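You operate a simulated robot arm through the tools that you are given. There is no shell and no other tool. Be economical: measure what you need, move in short steps, check, and stop when the job is done.

You run a simulated robot arm. Do the job below in one go: nothing can be reset, and whatever is moved stays where it is left.

## Task
Light and dim the box; move the cloudy disc to the grey tray.
Fine: light and dim first; dimmer back to full, box off.
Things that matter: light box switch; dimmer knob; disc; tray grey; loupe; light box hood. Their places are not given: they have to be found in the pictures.

It is judged by the outcome, as a careful person would: the job done as asked, and still so three seconds after it is handed in. It fails if anything else is knocked over, pushed out of place, dropped, spilled or broken.

## Robot
A 7-joint arm with a two-finger parallel gripper, fixed in place. Base frame: the origin is at the foot of the arm, x ahead of it, y to its left, z up. Readings come in m, rad, newtons and seconds.
With the tool pointing down near the work surface it reaches from about 0.3 to 0.7 m from the base axis. Its first joint turns from -1.152 to 1.152 rad. Payload 1.57 kg.
The TCP is the grasp point between the finger pads, 0.03 m short of the fingertips. In the tool frame z runs along the fingers and y along their closing line. Largest opening 0.11 m; finger width 0.024, thickness 0.012; the body of the gripper, 0.048 by 0.112 m, starts 0.078 m behind the TCP.
Orientation is that of the tool frame in the base frame, as a unit quaternion [x, y, z, w]. With the fingers straight down and closing along the base's y, the tool's x points along the base's -x, its y along +y and its z along -z.

## Interface
- The arm moves only by the tool play_rows. Its argument "commands" is a list of rows, each an object of numbers (a shift or turn left out is 0, a gripper value left out holds the last): "hand": the opening, from 0 (shut) to 1 (fully open); "tx", "ty", "tz": the shift along the base's x, y, z in units of 25 mm (1.0 is 25 mm); "wx", "wy", "wz": the turn, a rotation vector about the base's x, y, z in units of 8 degrees (1.0 is 8 degrees). In form: [{"hand": .., "tx": .., "ty": .., "tz": .., "wx": .., "wy": .., "wz": ..}, ...]. A call has 1 to 20 rows; each row shifts and turns the commanded pose from where the row before left it. A call with a number of a shift or a turn outside -1 to 1 is refused whole. A row lasts 0.2 s, in which the tool goes at most 0.05 m and 0.15 rad; a call with a longer step from one row to the next is refused whole, and so is a gripper value outside its range. A pose out of reach is approached as far as the arm can. The call stops where the force on the tool passes 90 N (or 10 N more than at its start, if that is more) or the arm is blocked; 0.2 s more then pass. The fingers move at their own pace (about 0.108 m/s each) and stop on an object; they squeeze with about 41 N. The grip force told is the motor's: it shows also when the fingers shut on nothing. Time passes only in rows, and 0.2 s behind the last, so rows that do not move let the fingers close. The reply holds the time, the measured pose of the TCP, the force on the tool along the base axes, the opening and the grip force, in the units named above and with some noise, and new pictures: "views" is both (left out), scene, wrist or none.
- Cameras (640 x 400 px; columns grow to the right, rows downward): "scene" is fixed at [0.1777, -0.4111, 1.3928]; the picture's right is [0.58, -0.81, 0.00], its down [-0.55, -0.40, -0.74] and it looks along [0.60, 0.43, -0.68] (base axes); focal length 328 px, centre (320, 200). "wrist" rides on the gripper at [0.07, 0.016, -0.141] in the tool frame; the picture's right is [-0.23, 0.97, 0.00], its down [-0.86, -0.20, -0.48] and it looks along [-0.47, -0.11, 0.88] (tool axes); focal length 222 px, centre (320, 200).
- locate(camera, pixels): for up to 12 pixels [column, row] of the newest picture of that camera ("zoom" is the newest enlarged one), the place [x, y, z] in the base frame of the surface seen there, good to about 0.002 m. No time passes.
- close_up(camera, box): a new picture of the part [left, top, right, bottom] of that camera's present view, enlarged. No time passes.
- finish_job(): hands the job in; it is judged then, once.

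Work in short steps. Measure before you move; look again where a grasp or a placing could have gone wrong, and mend it. You have 80 turns and 170 pictures in all, those below and enlarged ones among them. Open the gripper and draw the arm clear of the work before you hand the job in, unless the task says otherwise; then end with one line.

The tools are called after "Request:" by a JSON object that holds its "api" and its "payload". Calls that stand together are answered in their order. play_rows: Moves the arm, as the interface text tells. Its arguments: {"type":"object","properties":{"commands":{"type":"array","items":{"type":"object","properties":{"hand":{"type":"number"},"tx":{"type":"number"},"ty":{"type":"number"},"tz":{"type":"number"},"wx":{"type":"number"},"wy":{"type":"number"},"wz":{"type":"number"}}}},"views":{"type":"string","enum":["both","scene","wrist","none"]}},"required":["commands"]} The other tools are called the same way: locate (camera, pixels) gives the place of the surface under pixels of a picture; close_up (camera, box) takes an enlarged picture of a part of a camera's view; finish_job () hands the job in.

At the start:

```text
time_s: 0.0
tool_pos: [0.4064, 0.0246, 1.1433]
orientation: [0.0, 1.0, -0.001, 0.0]
ft_force: [-0.3, -0.4, -0.4]
finger_gap: 0.11
grip_force: 0.1
```

scene: 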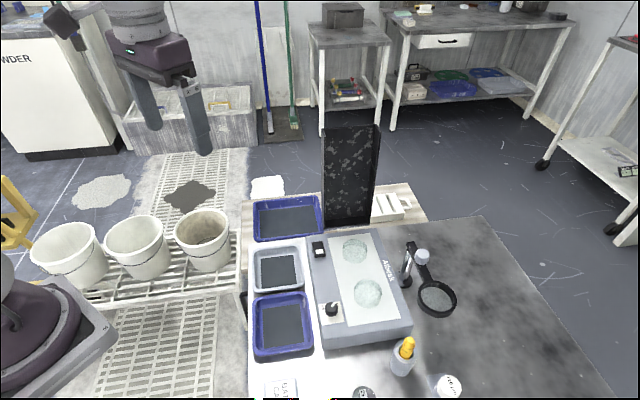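
wrist: 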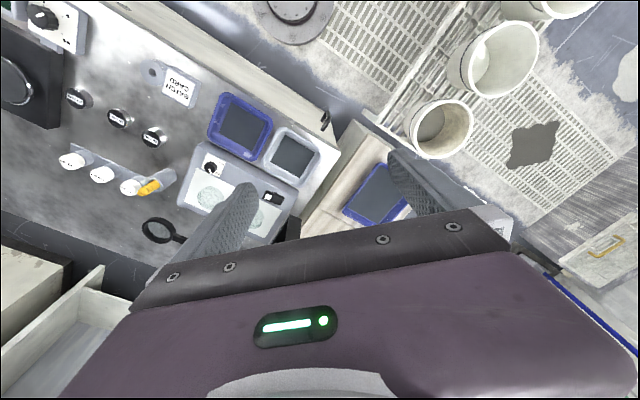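

The scene shows the light box around (360,285), with a switch near (318,248), a knob near (331,309) and two discs. I'll enlarge that area.

Request:
{"api": "close_up", "payload": {"camera": "scene", "box": [240, 180, 480, 360]}}

Request:
{"api": "close_up", "payload": {"camera": "wrist", "box": [130, 80, 330, 250]}}

```text
2.22 times, centred on (360, 270) of scene
```

zoom: 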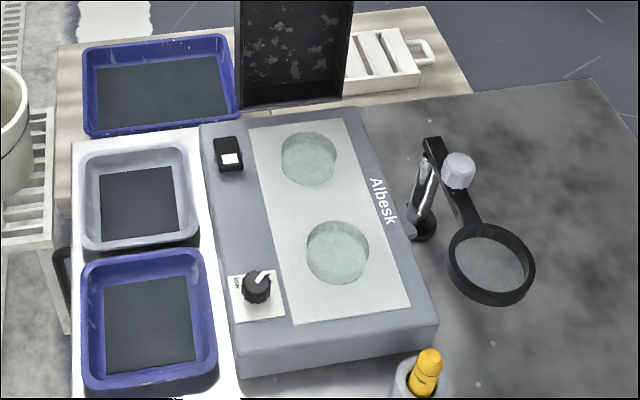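

```text
2.35 times, centred on (230, 165) of wrist
```

zoom: 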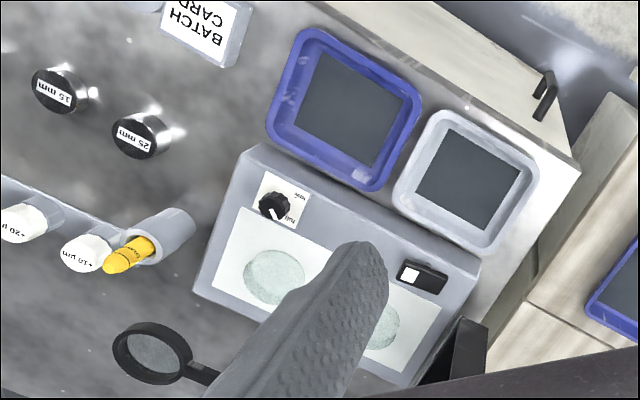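

The grey tray, switch, knob, two discs, loupe and hood (upright, far end) are visible; I'll measure them in the scene picture.

Request:
{"api": "locate", "payload": {"camera": "scene", "pixels": [[315, 245], [320, 253], [331, 306], [337, 318], [354, 250], [368, 293], [318, 280], [278, 271], [422, 258], [437, 297], [350, 130], [346, 218]]}}

Request:
{"api": "close_up", "payload": {"camera": "scene", "box": [300, 230, 360, 270]}}

Request:
{"api": "close_up", "payload": {"camera": "scene", "box": [310, 290, 360, 330]}}

```text
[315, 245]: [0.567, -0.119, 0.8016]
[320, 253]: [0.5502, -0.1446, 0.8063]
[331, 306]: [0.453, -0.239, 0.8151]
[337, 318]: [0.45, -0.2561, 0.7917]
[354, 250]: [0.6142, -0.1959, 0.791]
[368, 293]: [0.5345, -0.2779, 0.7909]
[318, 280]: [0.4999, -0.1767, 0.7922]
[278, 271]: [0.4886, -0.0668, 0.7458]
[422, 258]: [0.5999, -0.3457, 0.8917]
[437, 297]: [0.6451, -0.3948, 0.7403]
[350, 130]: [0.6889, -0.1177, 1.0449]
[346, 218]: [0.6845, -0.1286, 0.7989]
```

```text
10.00 times, centred on (330, 250) of scene
```

zoom: 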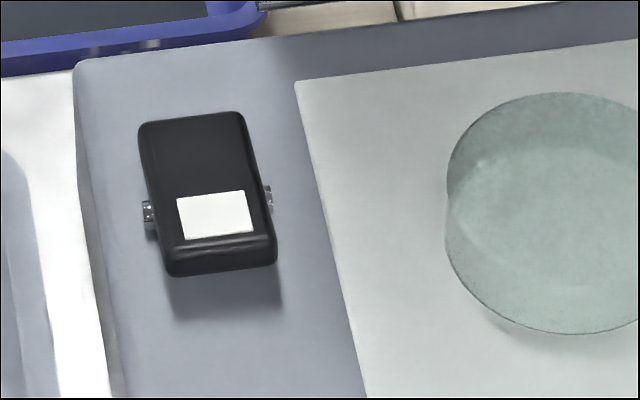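

```text
10.00 times, centred on (335, 310) of scene
```

zoom: 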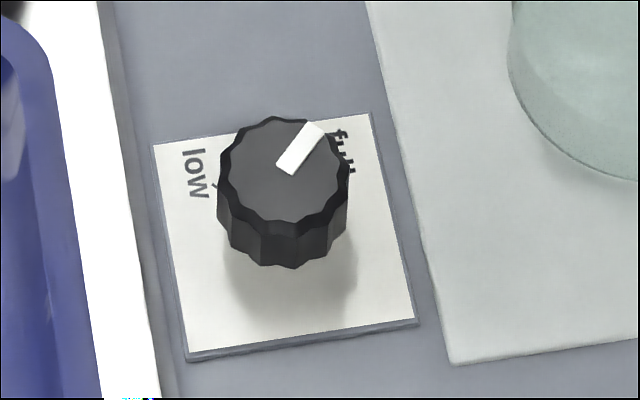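

Now I measure the disc, switch and knob outlines on enlarged views; first the knob zoom (newest).

Request:
{"api": "locate", "payload": {"camera": "zoom", "pixels": [[280, 165], [312, 140], [290, 170], [222, 175], [348, 180], [285, 232], [275, 120], [190, 355], [415, 320], [155, 148], [370, 115], [60, 200]]}}

Request:
{"api": "close_up", "payload": {"camera": "scene", "box": [300, 230, 360, 270]}}

```text
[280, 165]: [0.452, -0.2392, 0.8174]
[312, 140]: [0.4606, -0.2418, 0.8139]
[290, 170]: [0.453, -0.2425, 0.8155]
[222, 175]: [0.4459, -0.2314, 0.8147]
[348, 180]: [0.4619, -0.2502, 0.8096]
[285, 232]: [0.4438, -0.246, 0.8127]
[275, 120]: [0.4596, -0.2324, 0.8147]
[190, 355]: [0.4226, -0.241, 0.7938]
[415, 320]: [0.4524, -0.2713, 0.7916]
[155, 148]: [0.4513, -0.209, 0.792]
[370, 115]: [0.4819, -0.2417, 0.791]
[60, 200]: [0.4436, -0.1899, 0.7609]
```

```text
10.00 times, centred on (330, 250) of scene
```

zoom: 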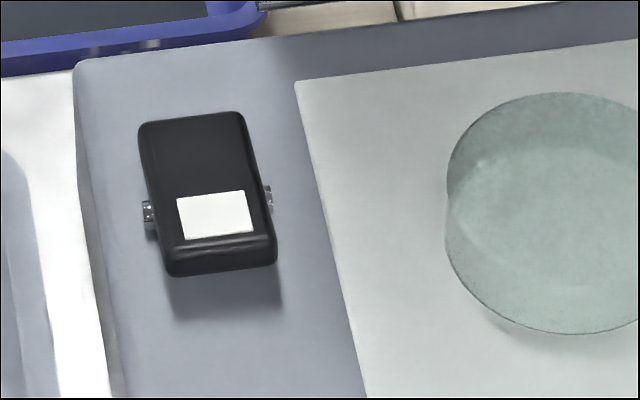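

Request:
{"api": "locate", "payload": {"camera": "zoom", "pixels": [[150, 130], [235, 120], [190, 160], [215, 215], [180, 262], [265, 255], [215, 250], [148, 212], [270, 198], [225, 310], [310, 90], [90, 80]]}}

Request:
{"api": "close_up", "payload": {"camera": "scene", "box": [330, 230, 410, 310]}}

```text
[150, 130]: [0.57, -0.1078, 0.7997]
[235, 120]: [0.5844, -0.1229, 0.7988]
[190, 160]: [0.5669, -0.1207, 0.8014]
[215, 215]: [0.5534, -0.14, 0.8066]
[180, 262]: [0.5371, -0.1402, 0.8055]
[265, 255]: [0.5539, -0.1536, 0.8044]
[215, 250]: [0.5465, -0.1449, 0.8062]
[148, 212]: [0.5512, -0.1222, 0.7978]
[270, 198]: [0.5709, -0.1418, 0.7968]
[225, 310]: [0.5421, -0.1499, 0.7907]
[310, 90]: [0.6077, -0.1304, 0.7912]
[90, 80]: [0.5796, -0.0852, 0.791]
```

```text
5.00 times, centred on (370, 270) of scene
```

zoom: 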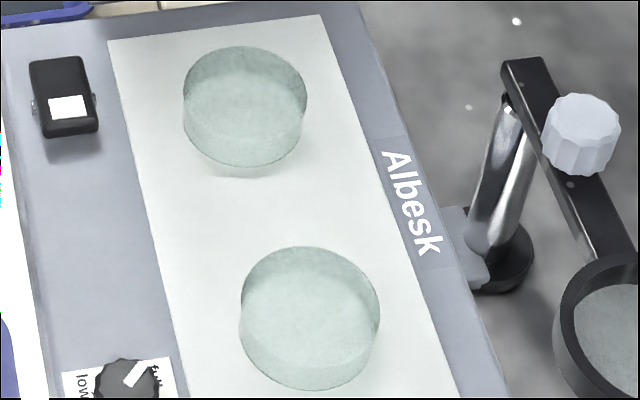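

Request:
{"api": "locate", "payload": {"camera": "zoom", "pixels": [[244, 48], [185, 110], [305, 105], [240, 164], [310, 248], [241, 318], [379, 318], [310, 388], [525, 70], [580, 110], [610, 265], [565, 320]]}}

Request:
{"api": "locate", "payload": {"camera": "scene", "pixels": [[254, 253], [300, 249], [256, 291], [303, 285], [264, 257], [296, 256], [265, 287], [298, 284], [455, 298], [412, 243], [376, 180], [323, 221]]}}

```text
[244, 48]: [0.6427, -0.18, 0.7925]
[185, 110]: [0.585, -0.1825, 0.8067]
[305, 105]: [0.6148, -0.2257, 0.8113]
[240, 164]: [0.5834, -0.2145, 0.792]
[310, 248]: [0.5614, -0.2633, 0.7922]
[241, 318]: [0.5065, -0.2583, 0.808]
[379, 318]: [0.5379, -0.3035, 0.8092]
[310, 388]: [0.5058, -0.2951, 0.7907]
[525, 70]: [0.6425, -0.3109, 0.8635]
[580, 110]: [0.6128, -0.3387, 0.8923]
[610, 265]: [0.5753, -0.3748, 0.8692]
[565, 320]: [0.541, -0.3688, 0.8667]
```

```text
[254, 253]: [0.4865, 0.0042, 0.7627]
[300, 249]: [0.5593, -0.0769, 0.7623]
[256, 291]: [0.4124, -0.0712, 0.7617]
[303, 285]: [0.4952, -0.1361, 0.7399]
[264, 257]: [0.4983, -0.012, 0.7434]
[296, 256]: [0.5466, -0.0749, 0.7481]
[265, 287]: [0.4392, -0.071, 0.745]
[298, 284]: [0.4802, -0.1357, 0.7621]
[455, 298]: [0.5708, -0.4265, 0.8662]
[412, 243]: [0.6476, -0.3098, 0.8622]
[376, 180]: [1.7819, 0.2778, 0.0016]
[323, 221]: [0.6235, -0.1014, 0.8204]
```

Discs: far one about (0.600,-0.204), near one about (0.522,-0.281), both about 55 mm wide and 20 mm tall on the box top; grey tray centre about (0.485,-0.070). I look at the knob scale from the wrist view.

Request:
{"api": "close_up", "payload": {"camera": "wrist", "box": [190, 140, 250, 180]}}

```text
10.00 times, centred on (220, 160) of wrist
```

zoom: 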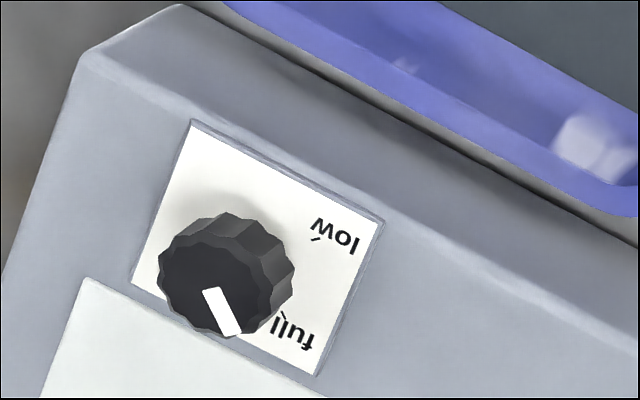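

Request:
{"api": "locate", "payload": {"camera": "zoom", "pixels": [[315, 240], [285, 317], [212, 292], [232, 332], [225, 275], [335, 237], [295, 330]]}}

```text
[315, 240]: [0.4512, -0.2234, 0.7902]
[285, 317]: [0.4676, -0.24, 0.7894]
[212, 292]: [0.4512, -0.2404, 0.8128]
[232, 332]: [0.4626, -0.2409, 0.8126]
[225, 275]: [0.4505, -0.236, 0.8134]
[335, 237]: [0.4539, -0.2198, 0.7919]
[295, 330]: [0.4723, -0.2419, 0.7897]
```

Switch pivot is at about (0.561,-0.132), its near end (white mark) raised; knob pointer is at full (direction about 0°) and low is at +93°. I shut the gripper, turn 45° to line up with the rocker and hover over its raised end.

Request:
{"api": "play_rows", "payload": {"commands": [{"hand": 0, "tx": 0.56, "ty": -0.684, "tz": -0.9, "wz": -0.5625}, {"tx": 0.56, "ty": -0.684, "tz": -0.9, "wz": -0.5625}, {"tx": 0.56, "ty": -0.684, "tz": -0.9, "wz": -0.5625}, {"tx": 0.56, "ty": -0.684, "tz": -0.9, "wz": -0.5625}, {"tx": 0.56, "ty": -0.684, "tz": -0.9, "wz": -0.5625}, {"tx": 0.56, "ty": -0.684, "tz": -0.9, "wz": -0.5625}, {"tx": 0.56, "ty": -0.684, "tz": -0.9, "wz": -0.5625}, {"tx": 0.56, "ty": -0.684, "tz": -0.9, "wz": -0.5625}, {"tx": 0.56, "ty": -0.684, "tz": -0.9, "wz": -0.5625}, {"tx": 0.56, "ty": -0.684, "tz": -0.9, "wz": -0.5625}, {}, {}]}}

```text
time_s: 2.6
tool_pos: [0.5462, -0.1466, 0.9166]
orientation: [0.383, 0.924, 0.0, 0.0]
ft_force: [-0.2, -0.4, -1.3]
finger_gap: 0.0
grip_force: 22.0
```

scene: 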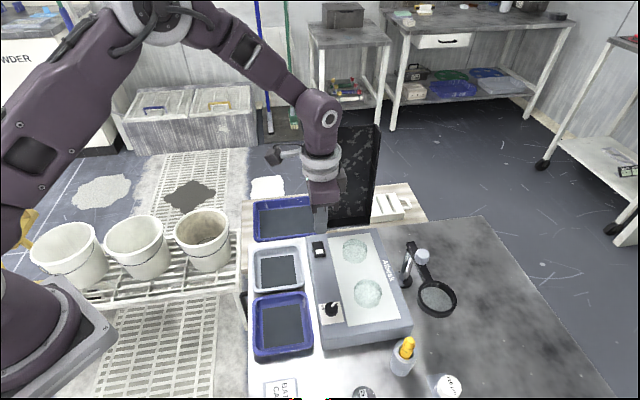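
wrist: 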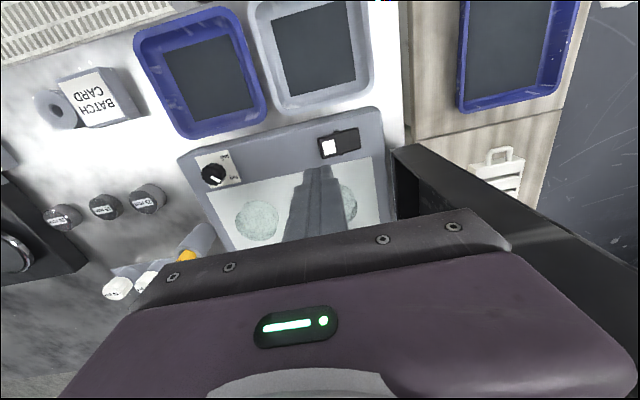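

Hovering above the rocker at the right spot, clear of the hood. I lower to just over it and press slowly.

Request:
{"api": "play_rows", "payload": {"commands": [{"tz": -1}, {"tz": -1}, {"tz": -1}, {"tz": -0.2}, {"tz": -0.16}, {"tz": -0.16}, {"tz": -0.1}, {"tz": -0.1}, {}]}}

```text
time_s: 4.3
tool_pos: [0.5475, -0.147, 0.8314]
orientation: [0.381, 0.925, 0.0, 0.002]
ft_force: [-15.8, 6.1, 31.2]
finger_gap: 0.0001
grip_force: 21.2
stopped in row 8: the force on the tool passed its limit (the readings are from after the stop); the commanded pose is now the measured one
```

scene: 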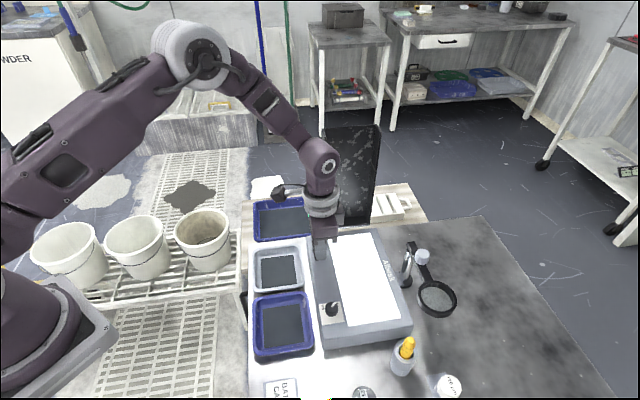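
wrist: 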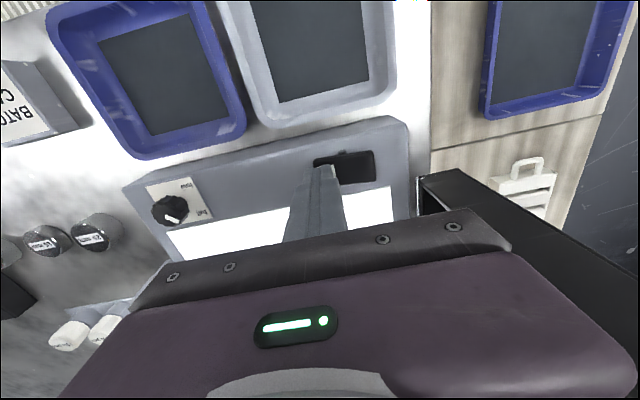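

The box is lit and over-bright. I lift and go over the knob with the gripper part open.

Request:
{"api": "play_rows", "payload": {"commands": [{"tz": 0.8}, {"tz": 0.8}, {"tz": 0.8, "hand": 0.4}, {"tx": -0.76, "ty": -0.748}, {"tx": -0.76, "ty": -0.748}, {"tx": -0.76, "ty": -0.748}, {"tx": -0.76, "ty": -0.748}, {"tx": -0.76, "ty": -0.748}, {}]}}

```text
time_s: 6.3
tool_pos: [0.4532, -0.2409, 0.8895]
orientation: [0.382, 0.924, 0.0, 0.002]
ft_force: [-0.2, 0.5, 1.0]
finger_gap: 0.044
grip_force: 0.1
```

scene: 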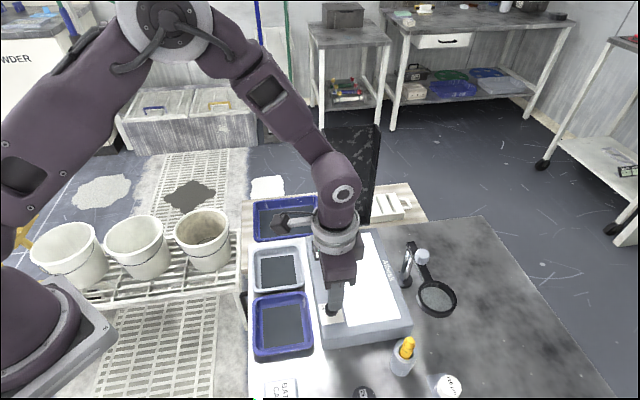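
wrist: 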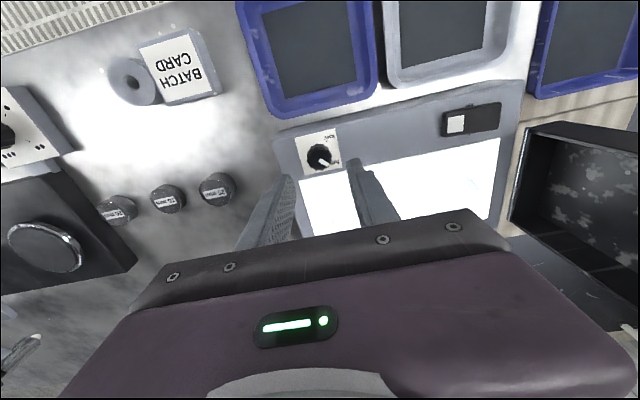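

Knob is centred below. I lower the fingers around it and close.

Request:
{"api": "play_rows", "payload": {"commands": [{"tz": -0.8}, {"tz": -0.8}, {"tz": -0.8}, {"hand": 0.1}, {}, {}], "views": "wrist"}}

```text
time_s: 7.8
tool_pos: [0.4534, -0.2411, 0.8282]
orientation: [0.383, 0.924, 0.001, 0.001]
ft_force: [-3.3, -1.9, 3.0]
finger_gap: 0.0248
grip_force: 36.5
```

wrist: 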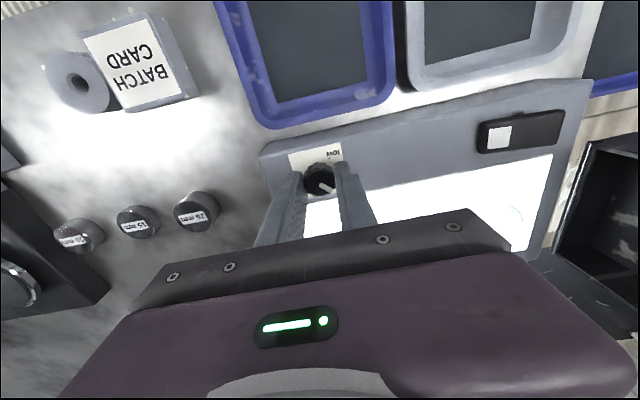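

Gripped at 25 mm. I turn the knob counter-clockwise (towards low), 80° first.

Request:
{"api": "play_rows", "payload": {"commands": [{"wz": 1}, {"wz": 1}, {"wz": 1}, {"wz": 1}, {"wz": 1}, {"wz": 1}, {"wz": 1}, {"wz": 1}, {"wz": 1}, {"wz": 1}, {}]}}

```text
time_s: 10.2
tool_pos: [0.4536, -0.2397, 0.8291]
orientation: [-0.302, 0.953, 0.002, 0.0]
ft_force: [-0.4, 4.0, -19.1]
finger_gap: 0.0248
grip_force: 36.1
```

scene: 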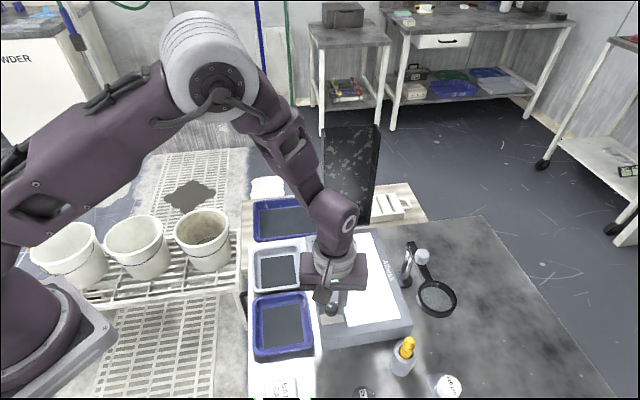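
wrist: 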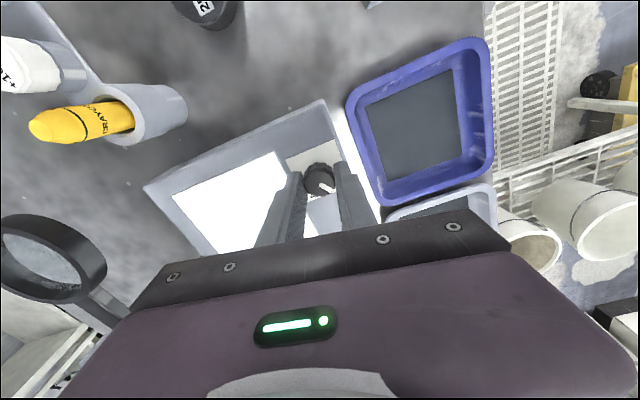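

The knob turned with the fingers. I turn 10° more and look closely.

Request:
{"api": "play_rows", "payload": {"commands": [{"wz": 0.6}, {"wz": 0.6}, {}], "views": "none"}}

Request:
{"api": "close_up", "payload": {"camera": "scene", "box": [290, 220, 430, 350]}}

Request:
{"api": "close_up", "payload": {"camera": "wrist", "box": [270, 130, 390, 230]}}

```text
time_s: 10.9
tool_pos: [0.4543, -0.2401, 0.8291]
orientation: [-0.38, 0.925, 0.003, 0.001]
ft_force: [-1.0, 8.3, -23.1]
finger_gap: 0.0247
grip_force: 36.4
```

```text
3.08 times, centred on (360, 285) of scene
```

zoom: 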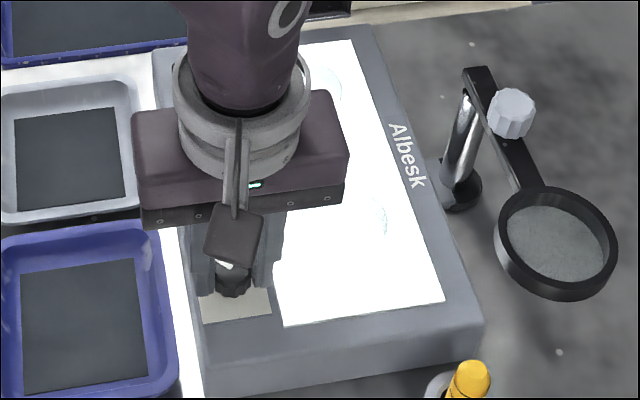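

```text
4.00 times, centred on (330, 180) of wrist
```

zoom: 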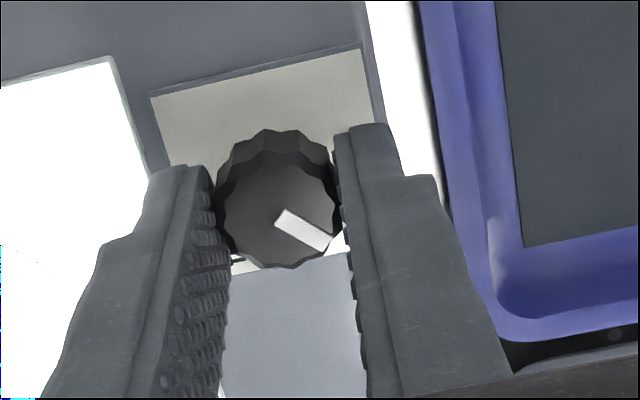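

Request:
{"api": "locate", "payload": {"camera": "zoom", "pixels": [[280, 218], [328, 244], [277, 210], [240, 258]]}}

```text
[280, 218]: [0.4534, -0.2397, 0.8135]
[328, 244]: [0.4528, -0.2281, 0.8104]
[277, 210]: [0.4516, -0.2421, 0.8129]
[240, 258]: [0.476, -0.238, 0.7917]
```

The pointer is at the low mark (+93°). I release, rise and move back to look at the panel unobstructed.

Request:
{"api": "play_rows", "payload": {"commands": [{"hand": 0.4}, {}, {"tz": 0.8}, {"tz": 0.8}, {"tz": 0.8}, {"tz": 0.8, "tx": -0.5, "ty": 0.8}, {"tz": 0.8, "tx": -0.5, "ty": 0.8}, {"tz": 0.8, "tx": -0.5, "ty": 0.8}, {"tz": 0.8, "tx": -0.5, "ty": 0.8}, {}]}}

Request:
{"api": "close_up", "payload": {"camera": "scene", "box": [300, 220, 420, 350]}}

```text
time_s: 13.2
tool_pos: [0.4034, -0.1608, 0.9698]
orientation: [-0.38, 0.925, 0.002, 0.002]
ft_force: [-0.2, -0.3, 0.0]
finger_gap: 0.0441
grip_force: 0.0
```

scene: 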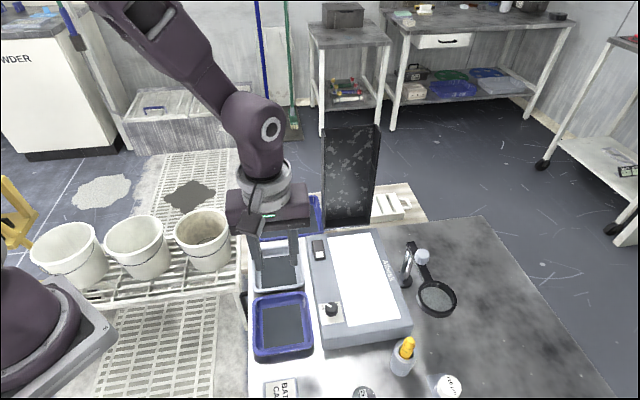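
wrist: 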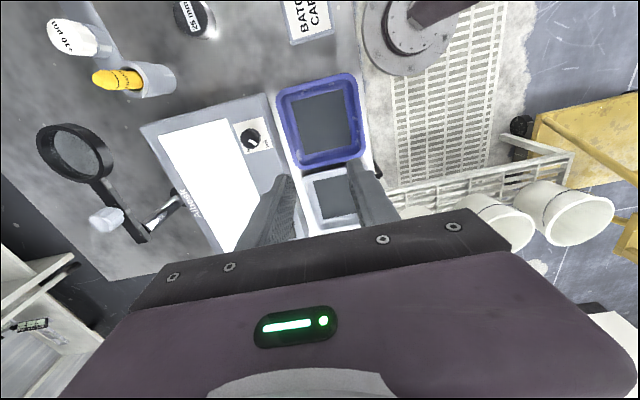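

```text
3.08 times, centred on (360, 285) of scene
```

zoom: 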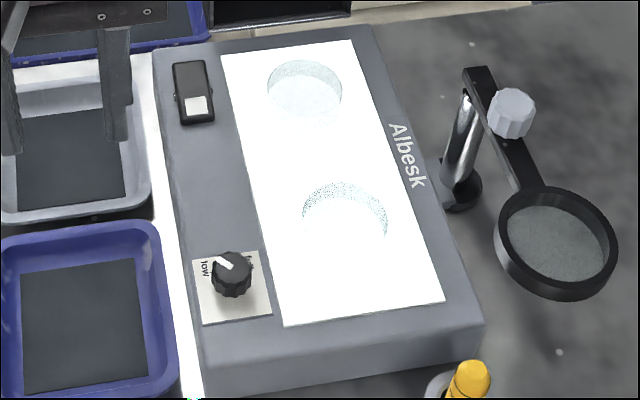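

The light is dimmer and the discs are now visible; I compare them close up.

Request:
{"api": "close_up", "payload": {"camera": "scene", "box": [345, 234, 377, 260]}}

Request:
{"api": "close_up", "payload": {"camera": "scene", "box": [352, 274, 390, 310]}}

Request:
{"api": "close_up", "payload": {"camera": "scene", "box": [322, 296, 352, 326]}}

```text
15.38 times, centred on (361, 247) of scene
```

zoom: 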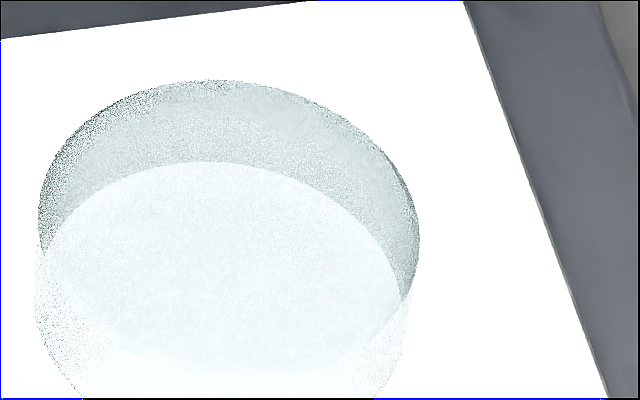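

```text
11.11 times, centred on (371, 292) of scene
```

zoom: 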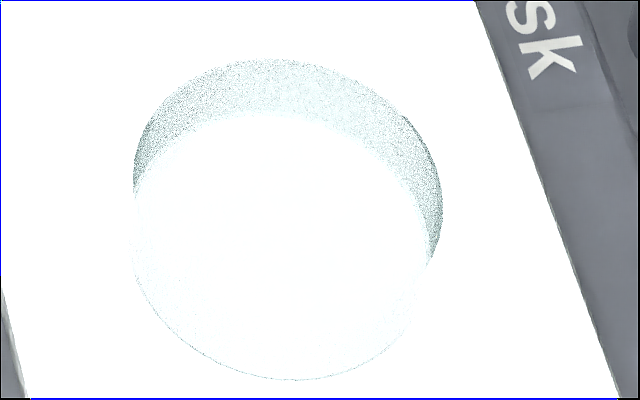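

```text
13.33 times, centred on (337, 311) of scene
```

zoom: 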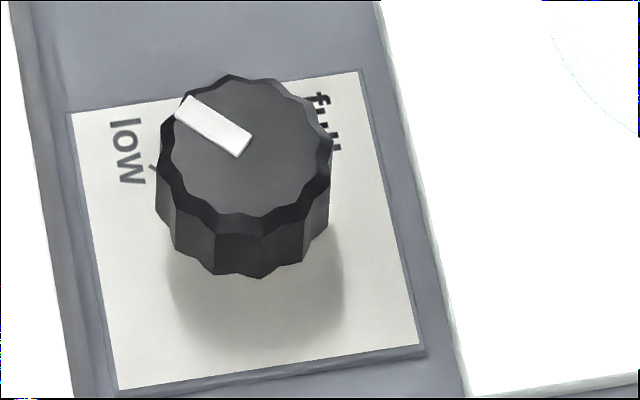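

Request:
{"api": "locate", "payload": {"camera": "zoom", "pixels": [[240, 148], [188, 106], [250, 145], [153, 168], [140, 160]]}}

Request:
{"api": "close_up", "payload": {"camera": "wrist", "box": [220, 110, 280, 160]}}

```text
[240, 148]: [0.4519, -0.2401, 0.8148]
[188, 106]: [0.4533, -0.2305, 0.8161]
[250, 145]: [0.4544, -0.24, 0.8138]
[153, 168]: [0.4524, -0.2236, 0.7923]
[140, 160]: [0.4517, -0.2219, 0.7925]
```

```text
8.00 times, centred on (250, 135) of wrist
```

zoom: 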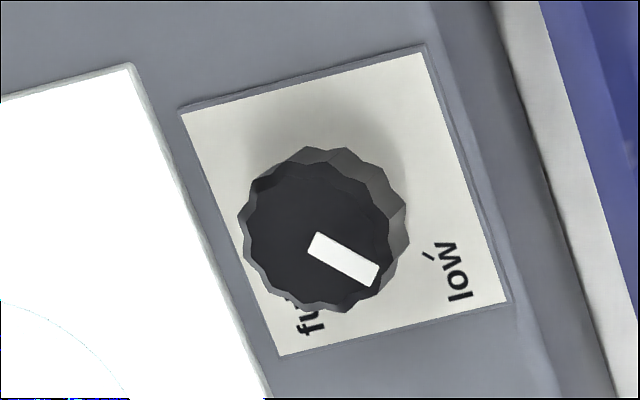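

The pointer is roughly at low, perhaps a few degrees short. I regrip and turn on gently until the stop, to be sure it is fully dimmed.

Request:
{"api": "play_rows", "payload": {"commands": [{"tz": -0.8, "tx": 0.5, "ty": -0.8}, {"tz": -0.8, "tx": 0.5, "ty": -0.8}, {"tz": -0.8, "tx": 0.5, "ty": -0.8}, {"tz": -0.8, "tx": 0.49, "ty": -0.8}, {"tz": -0.8}, {"tz": -0.8}, {"tz": -0.86}, {"hand": 0.1}, {}, {}, {"wz": 0.4}, {"wz": 0.4}, {"wz": 0.4}, {}], "views": "wrist"}}

Request:
{"api": "close_up", "payload": {"camera": "wrist", "box": [270, 130, 390, 230]}}

```text
time_s: 16.1
tool_pos: [0.4531, -0.2399, 0.8282]
orientation: [-0.456, 0.89, 0.0, 0.0]
ft_force: [-3.1, 5.7, 6.8]
finger_gap: 0.0247
grip_force: 36.4
```

wrist: 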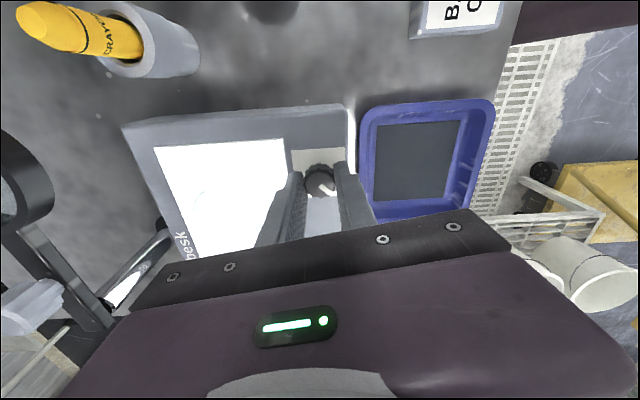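

```text
4.00 times, centred on (330, 180) of wrist
```

zoom: 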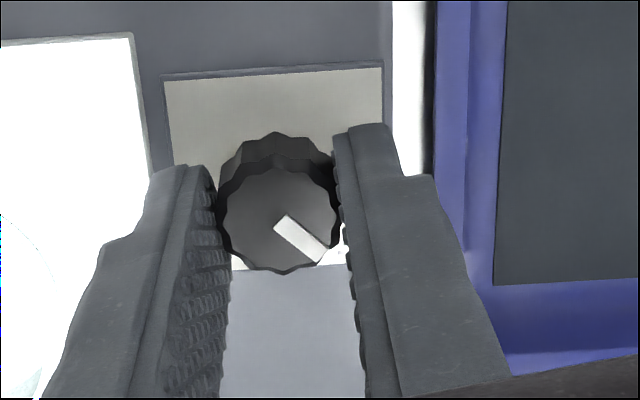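

The pointer lagged the fingers a little (near its stop). I release, lift and view the discs again.

Request:
{"api": "play_rows", "payload": {"commands": [{"hand": 0.4}, {}, {"tz": 0.8}, {"tz": 0.8}, {"tz": 0.8}, {"tz": 0.8, "tx": -0.5, "ty": 0.8, "wz": -0.7}, {"tz": 0.8, "tx": -0.5, "ty": 0.8, "wz": -0.7}, {"tz": 0.8, "tx": -0.5, "ty": 0.8, "wz": -0.7}, {"tz": 0.8, "tx": -0.5, "ty": 0.8, "wz": -0.7}, {"wz": -0.7}, {"wz": -0.7}, {"wz": -0.7}, {"wz": -0.7}, {"wz": -0.7}, {}]}}

Request:
{"api": "close_up", "payload": {"camera": "scene", "box": [320, 230, 400, 330]}}

Request:
{"api": "close_up", "payload": {"camera": "scene", "box": [322, 296, 352, 326]}}

```text
time_s: 19.4
tool_pos: [0.4027, -0.1595, 0.9675]
orientation: [-0.034, 0.999, 0.0, 0.0]
ft_force: [0.7, 0.9, -0.1]
finger_gap: 0.0439
grip_force: 0.1
```

scene: 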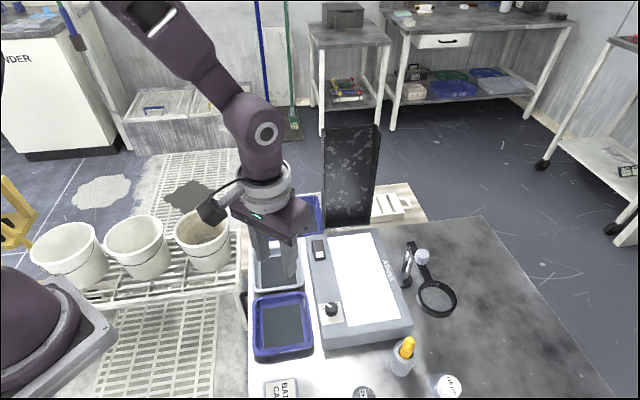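
wrist: 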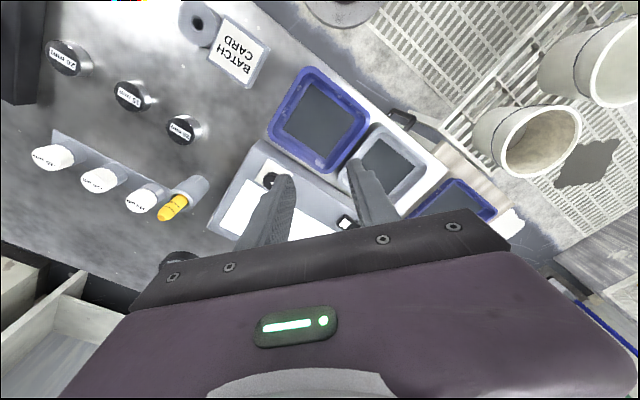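

```text
4.00 times, centred on (360, 280) of scene
```

zoom: 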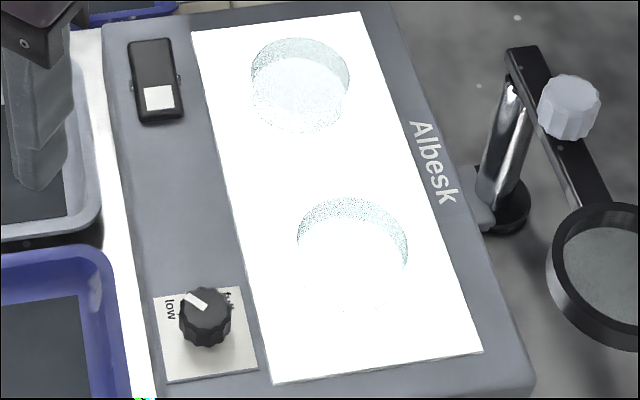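

```text
13.33 times, centred on (337, 311) of scene
```

zoom: 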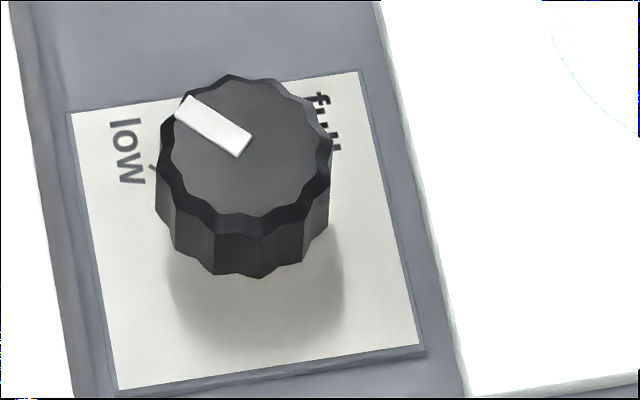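

The knob is unchanged, so it is at its low stop. The far disc looks greyer than the near one; I confirm with a wrist view from another angle.

Request:
{"api": "play_rows", "payload": {"commands": [{"tx": 0.45, "ty": 0.44, "wz": 1}, {"tx": 0.45, "ty": 0.44, "wz": 1}, {"tx": 0.45, "ty": 0.44, "wz": 1}, {"tx": 0.45, "ty": 0.44, "wz": 1}, {"tx": 0.45, "ty": 0.44, "wz": 1}, {}], "views": "wrist"}}

Request:
{"api": "close_up", "payload": {"camera": "wrist", "box": [120, 50, 280, 180]}}

```text
time_s: 20.8
tool_pos: [0.459, -0.1055, 0.9677]
orientation: [-0.375, 0.927, 0.002, 0.0]
ft_force: [1.7, 0.0, 0.6]
finger_gap: 0.0442
grip_force: 0.1
```

wrist: 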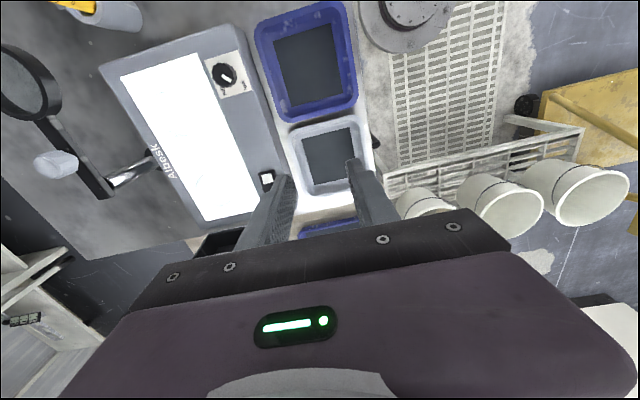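

```text
3.08 times, centred on (200, 115) of wrist
```

zoom: 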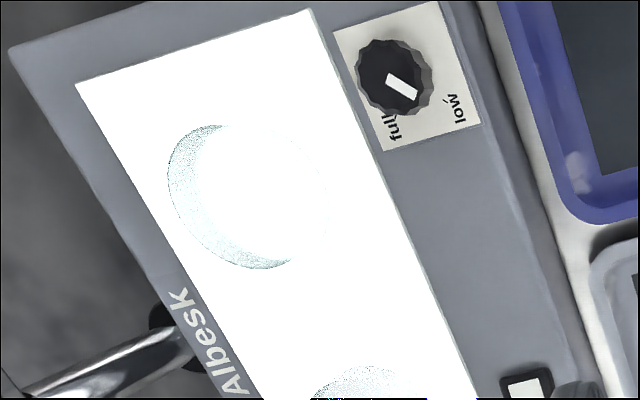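

Request:
{"api": "close_up", "payload": {"camera": "wrist", "box": [190, 150, 260, 215]}}

Request:
{"api": "close_up", "payload": {"camera": "wrist", "box": [160, 75, 230, 140]}}

```text
6.15 times, centred on (225, 182) of wrist
```

zoom: 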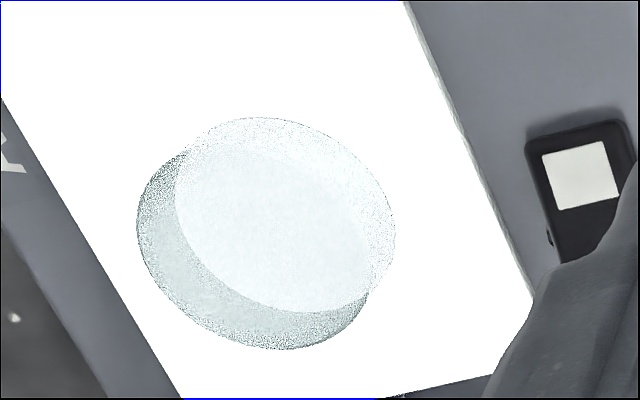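

```text
6.15 times, centred on (195, 108) of wrist
```

zoom: 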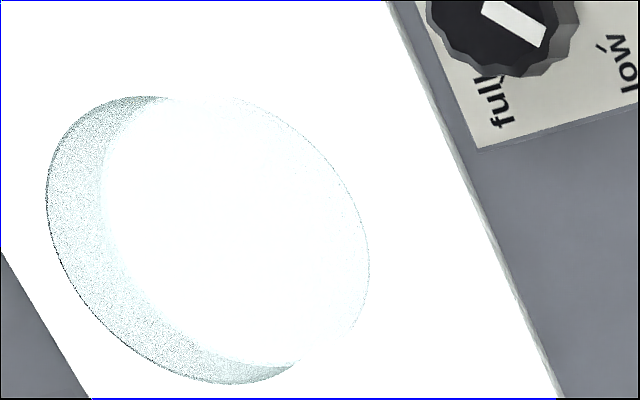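

Far disc is hazy across its whole face; the near one is clear. I measure the far disc's outline precisely.

Request:
{"api": "close_up", "payload": {"camera": "scene", "box": [338, 230, 378, 270]}}

Request:
{"api": "locate", "payload": {"camera": "zoom", "pixels": [[260, 90], [140, 180], [420, 180], [160, 130], [390, 130], [260, 180], [280, 240], [220, 200], [340, 200], [280, 330], [200, 300], [350, 300]]}}

```text
10.00 times, centred on (358, 250) of scene
```

zoom: 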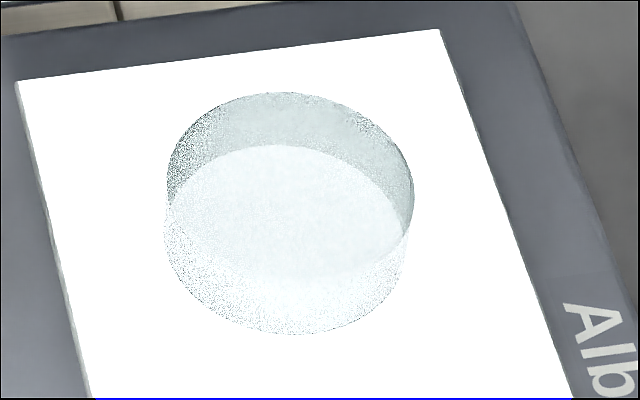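

```text
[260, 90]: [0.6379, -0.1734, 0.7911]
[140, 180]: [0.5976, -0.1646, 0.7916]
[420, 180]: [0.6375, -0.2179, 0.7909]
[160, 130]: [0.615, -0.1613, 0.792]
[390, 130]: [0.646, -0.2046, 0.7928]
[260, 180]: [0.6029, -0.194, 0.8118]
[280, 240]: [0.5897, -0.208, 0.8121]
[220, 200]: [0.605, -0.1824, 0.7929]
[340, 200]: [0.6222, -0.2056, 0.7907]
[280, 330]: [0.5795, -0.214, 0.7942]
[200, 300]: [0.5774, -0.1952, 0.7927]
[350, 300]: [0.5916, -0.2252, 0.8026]
```

The cloudy disc is the far one, centre about (0.603,-0.202), top 0.812. Before reaching there I measure the hood's near edges for clearance.

Request:
{"api": "locate", "payload": {"camera": "scene", "pixels": [[325, 217], [325, 180], [325, 140], [340, 222], [360, 221], [369, 214], [376, 170], [378, 135], [371, 200], [330, 224], [366, 222], [376, 150]]}}

Request:
{"api": "close_up", "payload": {"camera": "scene", "box": [290, 110, 430, 250]}}

```text
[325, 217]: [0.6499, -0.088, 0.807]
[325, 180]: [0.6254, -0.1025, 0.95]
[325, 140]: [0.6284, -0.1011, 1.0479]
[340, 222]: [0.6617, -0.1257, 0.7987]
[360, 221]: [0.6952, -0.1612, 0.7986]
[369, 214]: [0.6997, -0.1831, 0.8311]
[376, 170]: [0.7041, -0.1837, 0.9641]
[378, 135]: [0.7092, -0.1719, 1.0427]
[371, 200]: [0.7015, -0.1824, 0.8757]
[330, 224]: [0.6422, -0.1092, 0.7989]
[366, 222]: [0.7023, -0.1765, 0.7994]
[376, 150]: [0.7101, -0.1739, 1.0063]
```

```text
2.86 times, centred on (360, 180) of scene
```

zoom: 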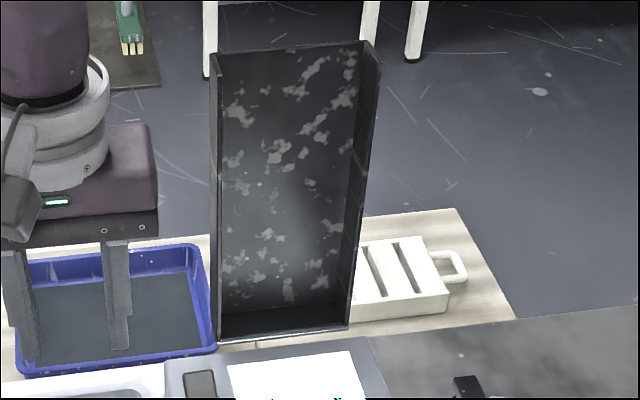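

The hood front runs from (0.626,-0.102) to (0.702,-0.183), 85 mm from the disc centre; gripping along the box's short side (present orientation) keeps the gripper clear. I move above the far disc, opened to 83 mm.

Request:
{"api": "play_rows", "payload": {"commands": [{"hand": 0.75, "tx": 0.72, "ty": -0.4825}, {"tx": 0.72, "ty": -0.4825}, {"tx": 0.72, "ty": -0.4825}, {"tx": 0.72, "ty": -0.4825}, {"tx": 0.72, "ty": -0.4825}, {"tx": 0.72, "ty": -0.4825}, {"tx": 0.72, "ty": -0.4825}, {"tx": 0.72, "ty": -0.4825}, {"tz": -0.8}, {"tz": -0.8}, {}]}}

Request:
{"api": "close_up", "payload": {"camera": "scene", "box": [290, 190, 430, 290]}}

```text
time_s: 23.1
tool_pos: [0.6032, -0.2024, 0.9279]
orientation: [-0.374, 0.927, 0.002, 0.002]
ft_force: [-0.2, 0.0, 0.1]
finger_gap: 0.0825
grip_force: 0.1
```

scene: 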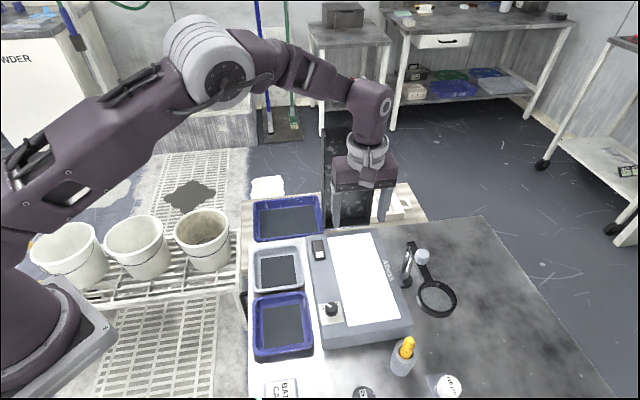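
wrist: 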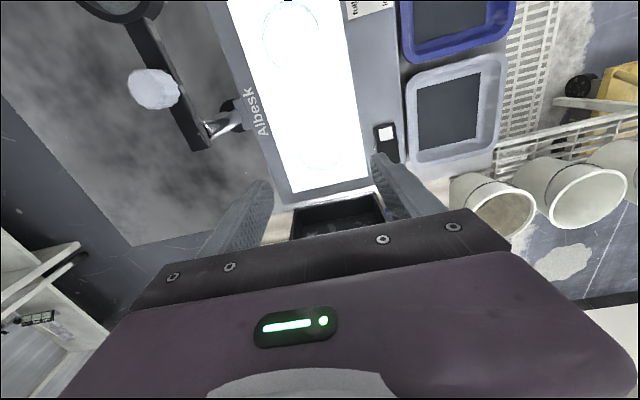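

```text
4.00 times, centred on (360, 240) of scene
```

zoom: 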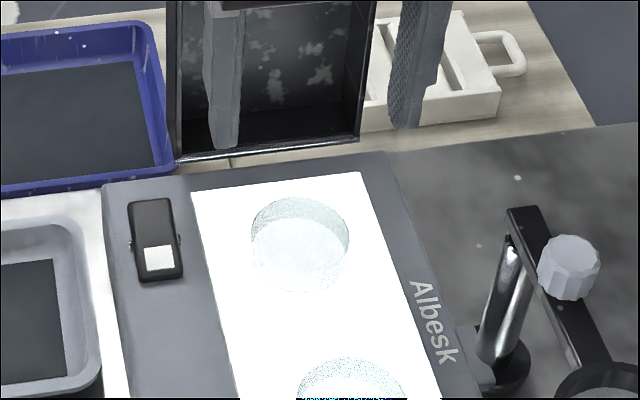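

Clearances look fine. I lower to just above the disc first and check the alignment.

Request:
{"api": "play_rows", "payload": {"commands": [{"tz": -0.8}, {"tz": -0.8}, {"tz": -0.8}, {"tz": -0.6}, {}], "views": "wrist"}}

Request:
{"api": "close_up", "payload": {"camera": "scene", "box": [310, 210, 410, 280]}}

```text
time_s: 24.4
tool_pos: [0.6038, -0.203, 0.8526]
orientation: [-0.374, 0.927, 0.002, 0.001]
ft_force: [0.7, 0.2, 0.6]
finger_gap: 0.0828
grip_force: 0.0
```

wrist: 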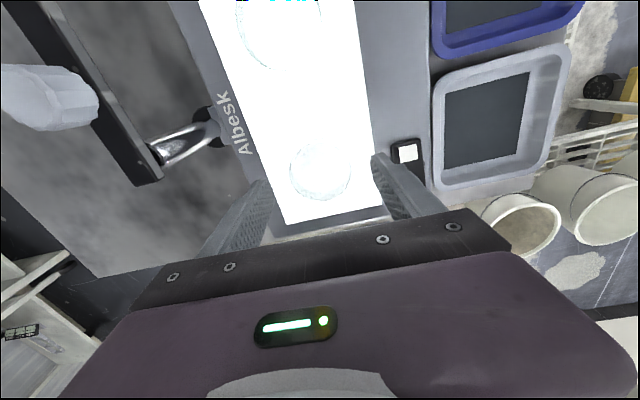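

```text
5.71 times, centred on (360, 245) of scene
```

zoom: 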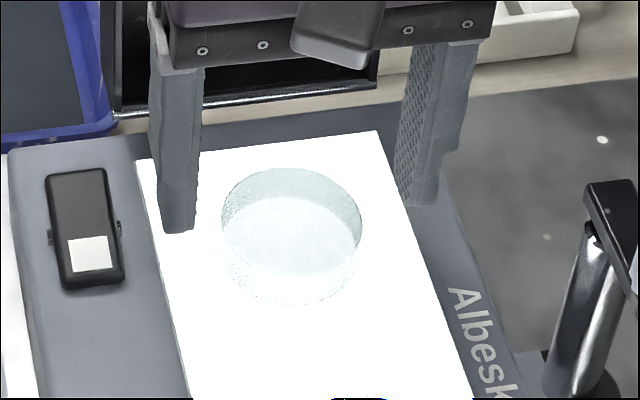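

Fingers straddle the disc centrally. I lower the last 24 mm and close.

Request:
{"api": "play_rows", "payload": {"commands": [{"tz": -0.5}, {"tz": -0.44}, {}, {"hand": 0.3}, {}, {}, {}], "views": "wrist"}}

Request:
{"api": "close_up", "payload": {"camera": "scene", "box": [310, 210, 410, 280]}}

```text
time_s: 25.9
tool_pos: [0.603, -0.2025, 0.829]
orientation: [-0.374, 0.927, 0.001, 0.001]
ft_force: [0.6, 0.1, -0.4]
finger_gap: 0.0546
grip_force: 41.3
```

wrist: 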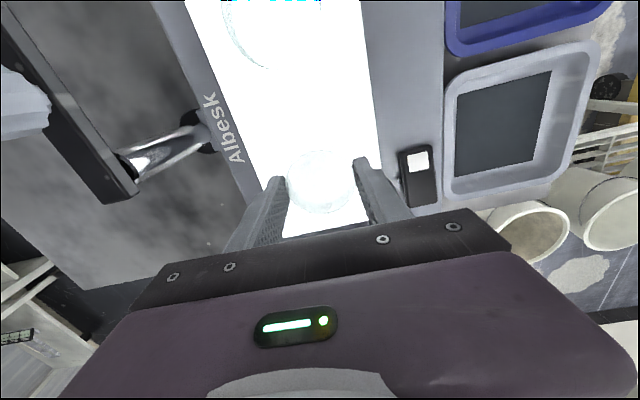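

```text
5.71 times, centred on (360, 245) of scene
```

zoom: 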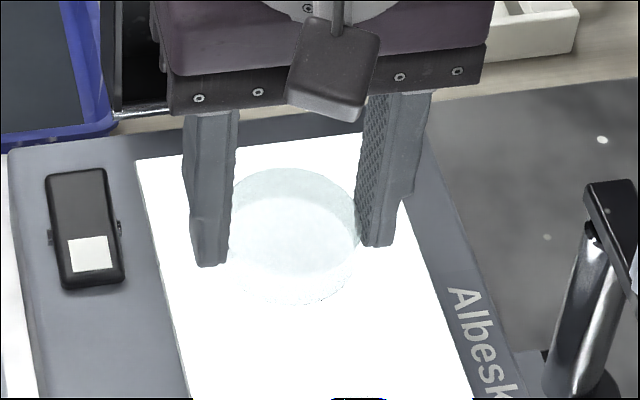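

Disc gripped (54.6 mm gap, 41 N). I lift 65 mm, carry it towards the grey tray while turning back to the default orientation.

Request:
{"api": "play_rows", "payload": {"commands": [{"tz": 0.4}, {"tz": 0.7}, {"tz": 0.7}, {"tz": 0.8}, {"tx": -0.575, "ty": 0.6575}, {"tx": -0.575, "ty": 0.6575}, {"tx": -0.575, "ty": 0.6575, "wz": -0.8}, {"tx": -0.575, "ty": 0.6575, "wz": -0.8}, {"tx": -0.575, "ty": 0.6575, "wz": -0.8}, {"tx": -0.575, "ty": 0.6575, "wz": -0.8}, {"tx": -0.575, "ty": 0.6575, "wz": -0.8}, {"tx": -0.575, "ty": 0.6575, "wz": -0.8}, {"wz": -0.7}, {}]}}

Request:
{"api": "locate", "payload": {"camera": "scene", "pixels": [[256, 291], [300, 285], [265, 287], [296, 283], [256, 270], [302, 270]]}}

Request:
{"api": "close_up", "payload": {"camera": "scene", "box": [220, 190, 360, 310]}}

```text
time_s: 28.9
tool_pos: [0.487, -0.072, 0.8923]
orientation: [0.002, 1.0, 0.001, 0.001]
ft_force: [-0.4, 0.6, -1.0]
finger_gap: 0.0545
grip_force: 41.2
```

scene: 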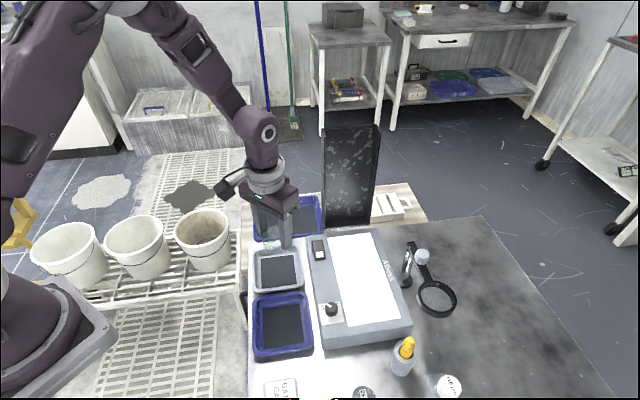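
wrist: 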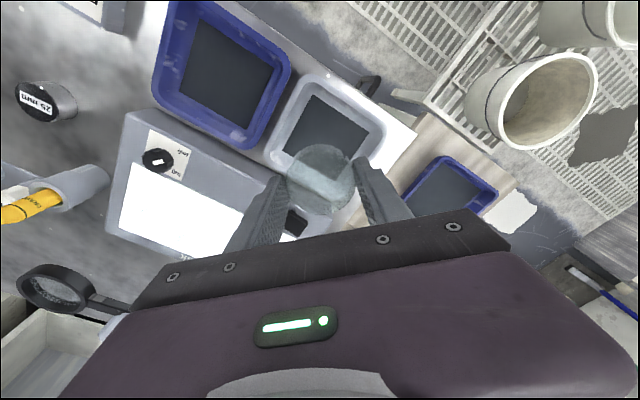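

```text
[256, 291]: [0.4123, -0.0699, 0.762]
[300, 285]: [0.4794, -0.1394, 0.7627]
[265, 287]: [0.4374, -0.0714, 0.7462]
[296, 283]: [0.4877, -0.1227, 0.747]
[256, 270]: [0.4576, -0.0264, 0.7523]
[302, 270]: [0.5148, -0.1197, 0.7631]
```

```text
3.33 times, centred on (290, 250) of scene
```

zoom: 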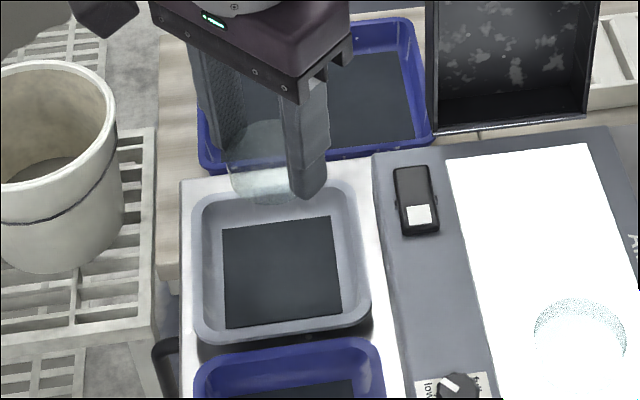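

The disc is held above the tray. I check the tray's mat corners at zoom (223,228), (332,217), (225,327), (342,313).

Request:
{"api": "locate", "payload": {"camera": "zoom", "pixels": [[225, 230], [329, 219], [228, 325], [338, 312], [195, 215], [195, 330], [365, 310], [345, 190]]}}

```text
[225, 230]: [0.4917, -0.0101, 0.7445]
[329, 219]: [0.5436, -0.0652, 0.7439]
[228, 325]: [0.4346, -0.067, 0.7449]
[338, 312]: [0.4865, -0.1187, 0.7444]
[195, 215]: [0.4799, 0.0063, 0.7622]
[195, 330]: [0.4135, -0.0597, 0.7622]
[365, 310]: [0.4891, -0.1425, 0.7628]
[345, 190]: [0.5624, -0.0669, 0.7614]
```

Tray centre is (0.488,-0.0655), floor 0.7445. I correct by (+1.5,+6.5) mm and lower until the disc is nearly on the mat.

Request:
{"api": "play_rows", "payload": {"commands": [{"tx": 0.05, "ty": 0.26}, {"tz": -0.8}, {"tz": -0.8}, {"tz": -0.8}, {"tz": -0.8}, {"tz": -0.5}, {"tz": -0.3}, {"tz": -0.2}, {"tz": -0.13}, {}], "views": "wrist"}}

Request:
{"api": "close_up", "payload": {"camera": "scene", "box": [230, 220, 330, 310]}}

```text
time_s: 31.1
tool_pos: [0.4878, -0.0648, 0.7837]
orientation: [0.001, 1.0, 0.002, 0.002]
ft_force: [-0.4, 0.4, -1.3]
finger_gap: 0.0545
grip_force: 41.2
```

wrist: 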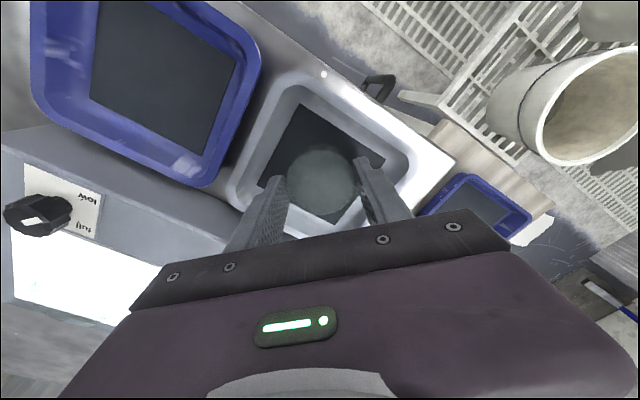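

```text
4.44 times, centred on (280, 265) of scene
```

zoom: 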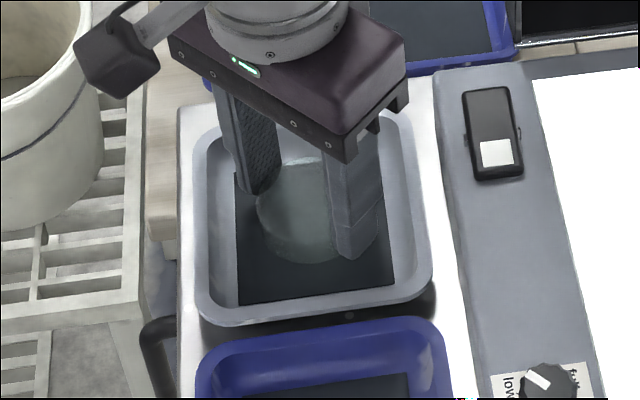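

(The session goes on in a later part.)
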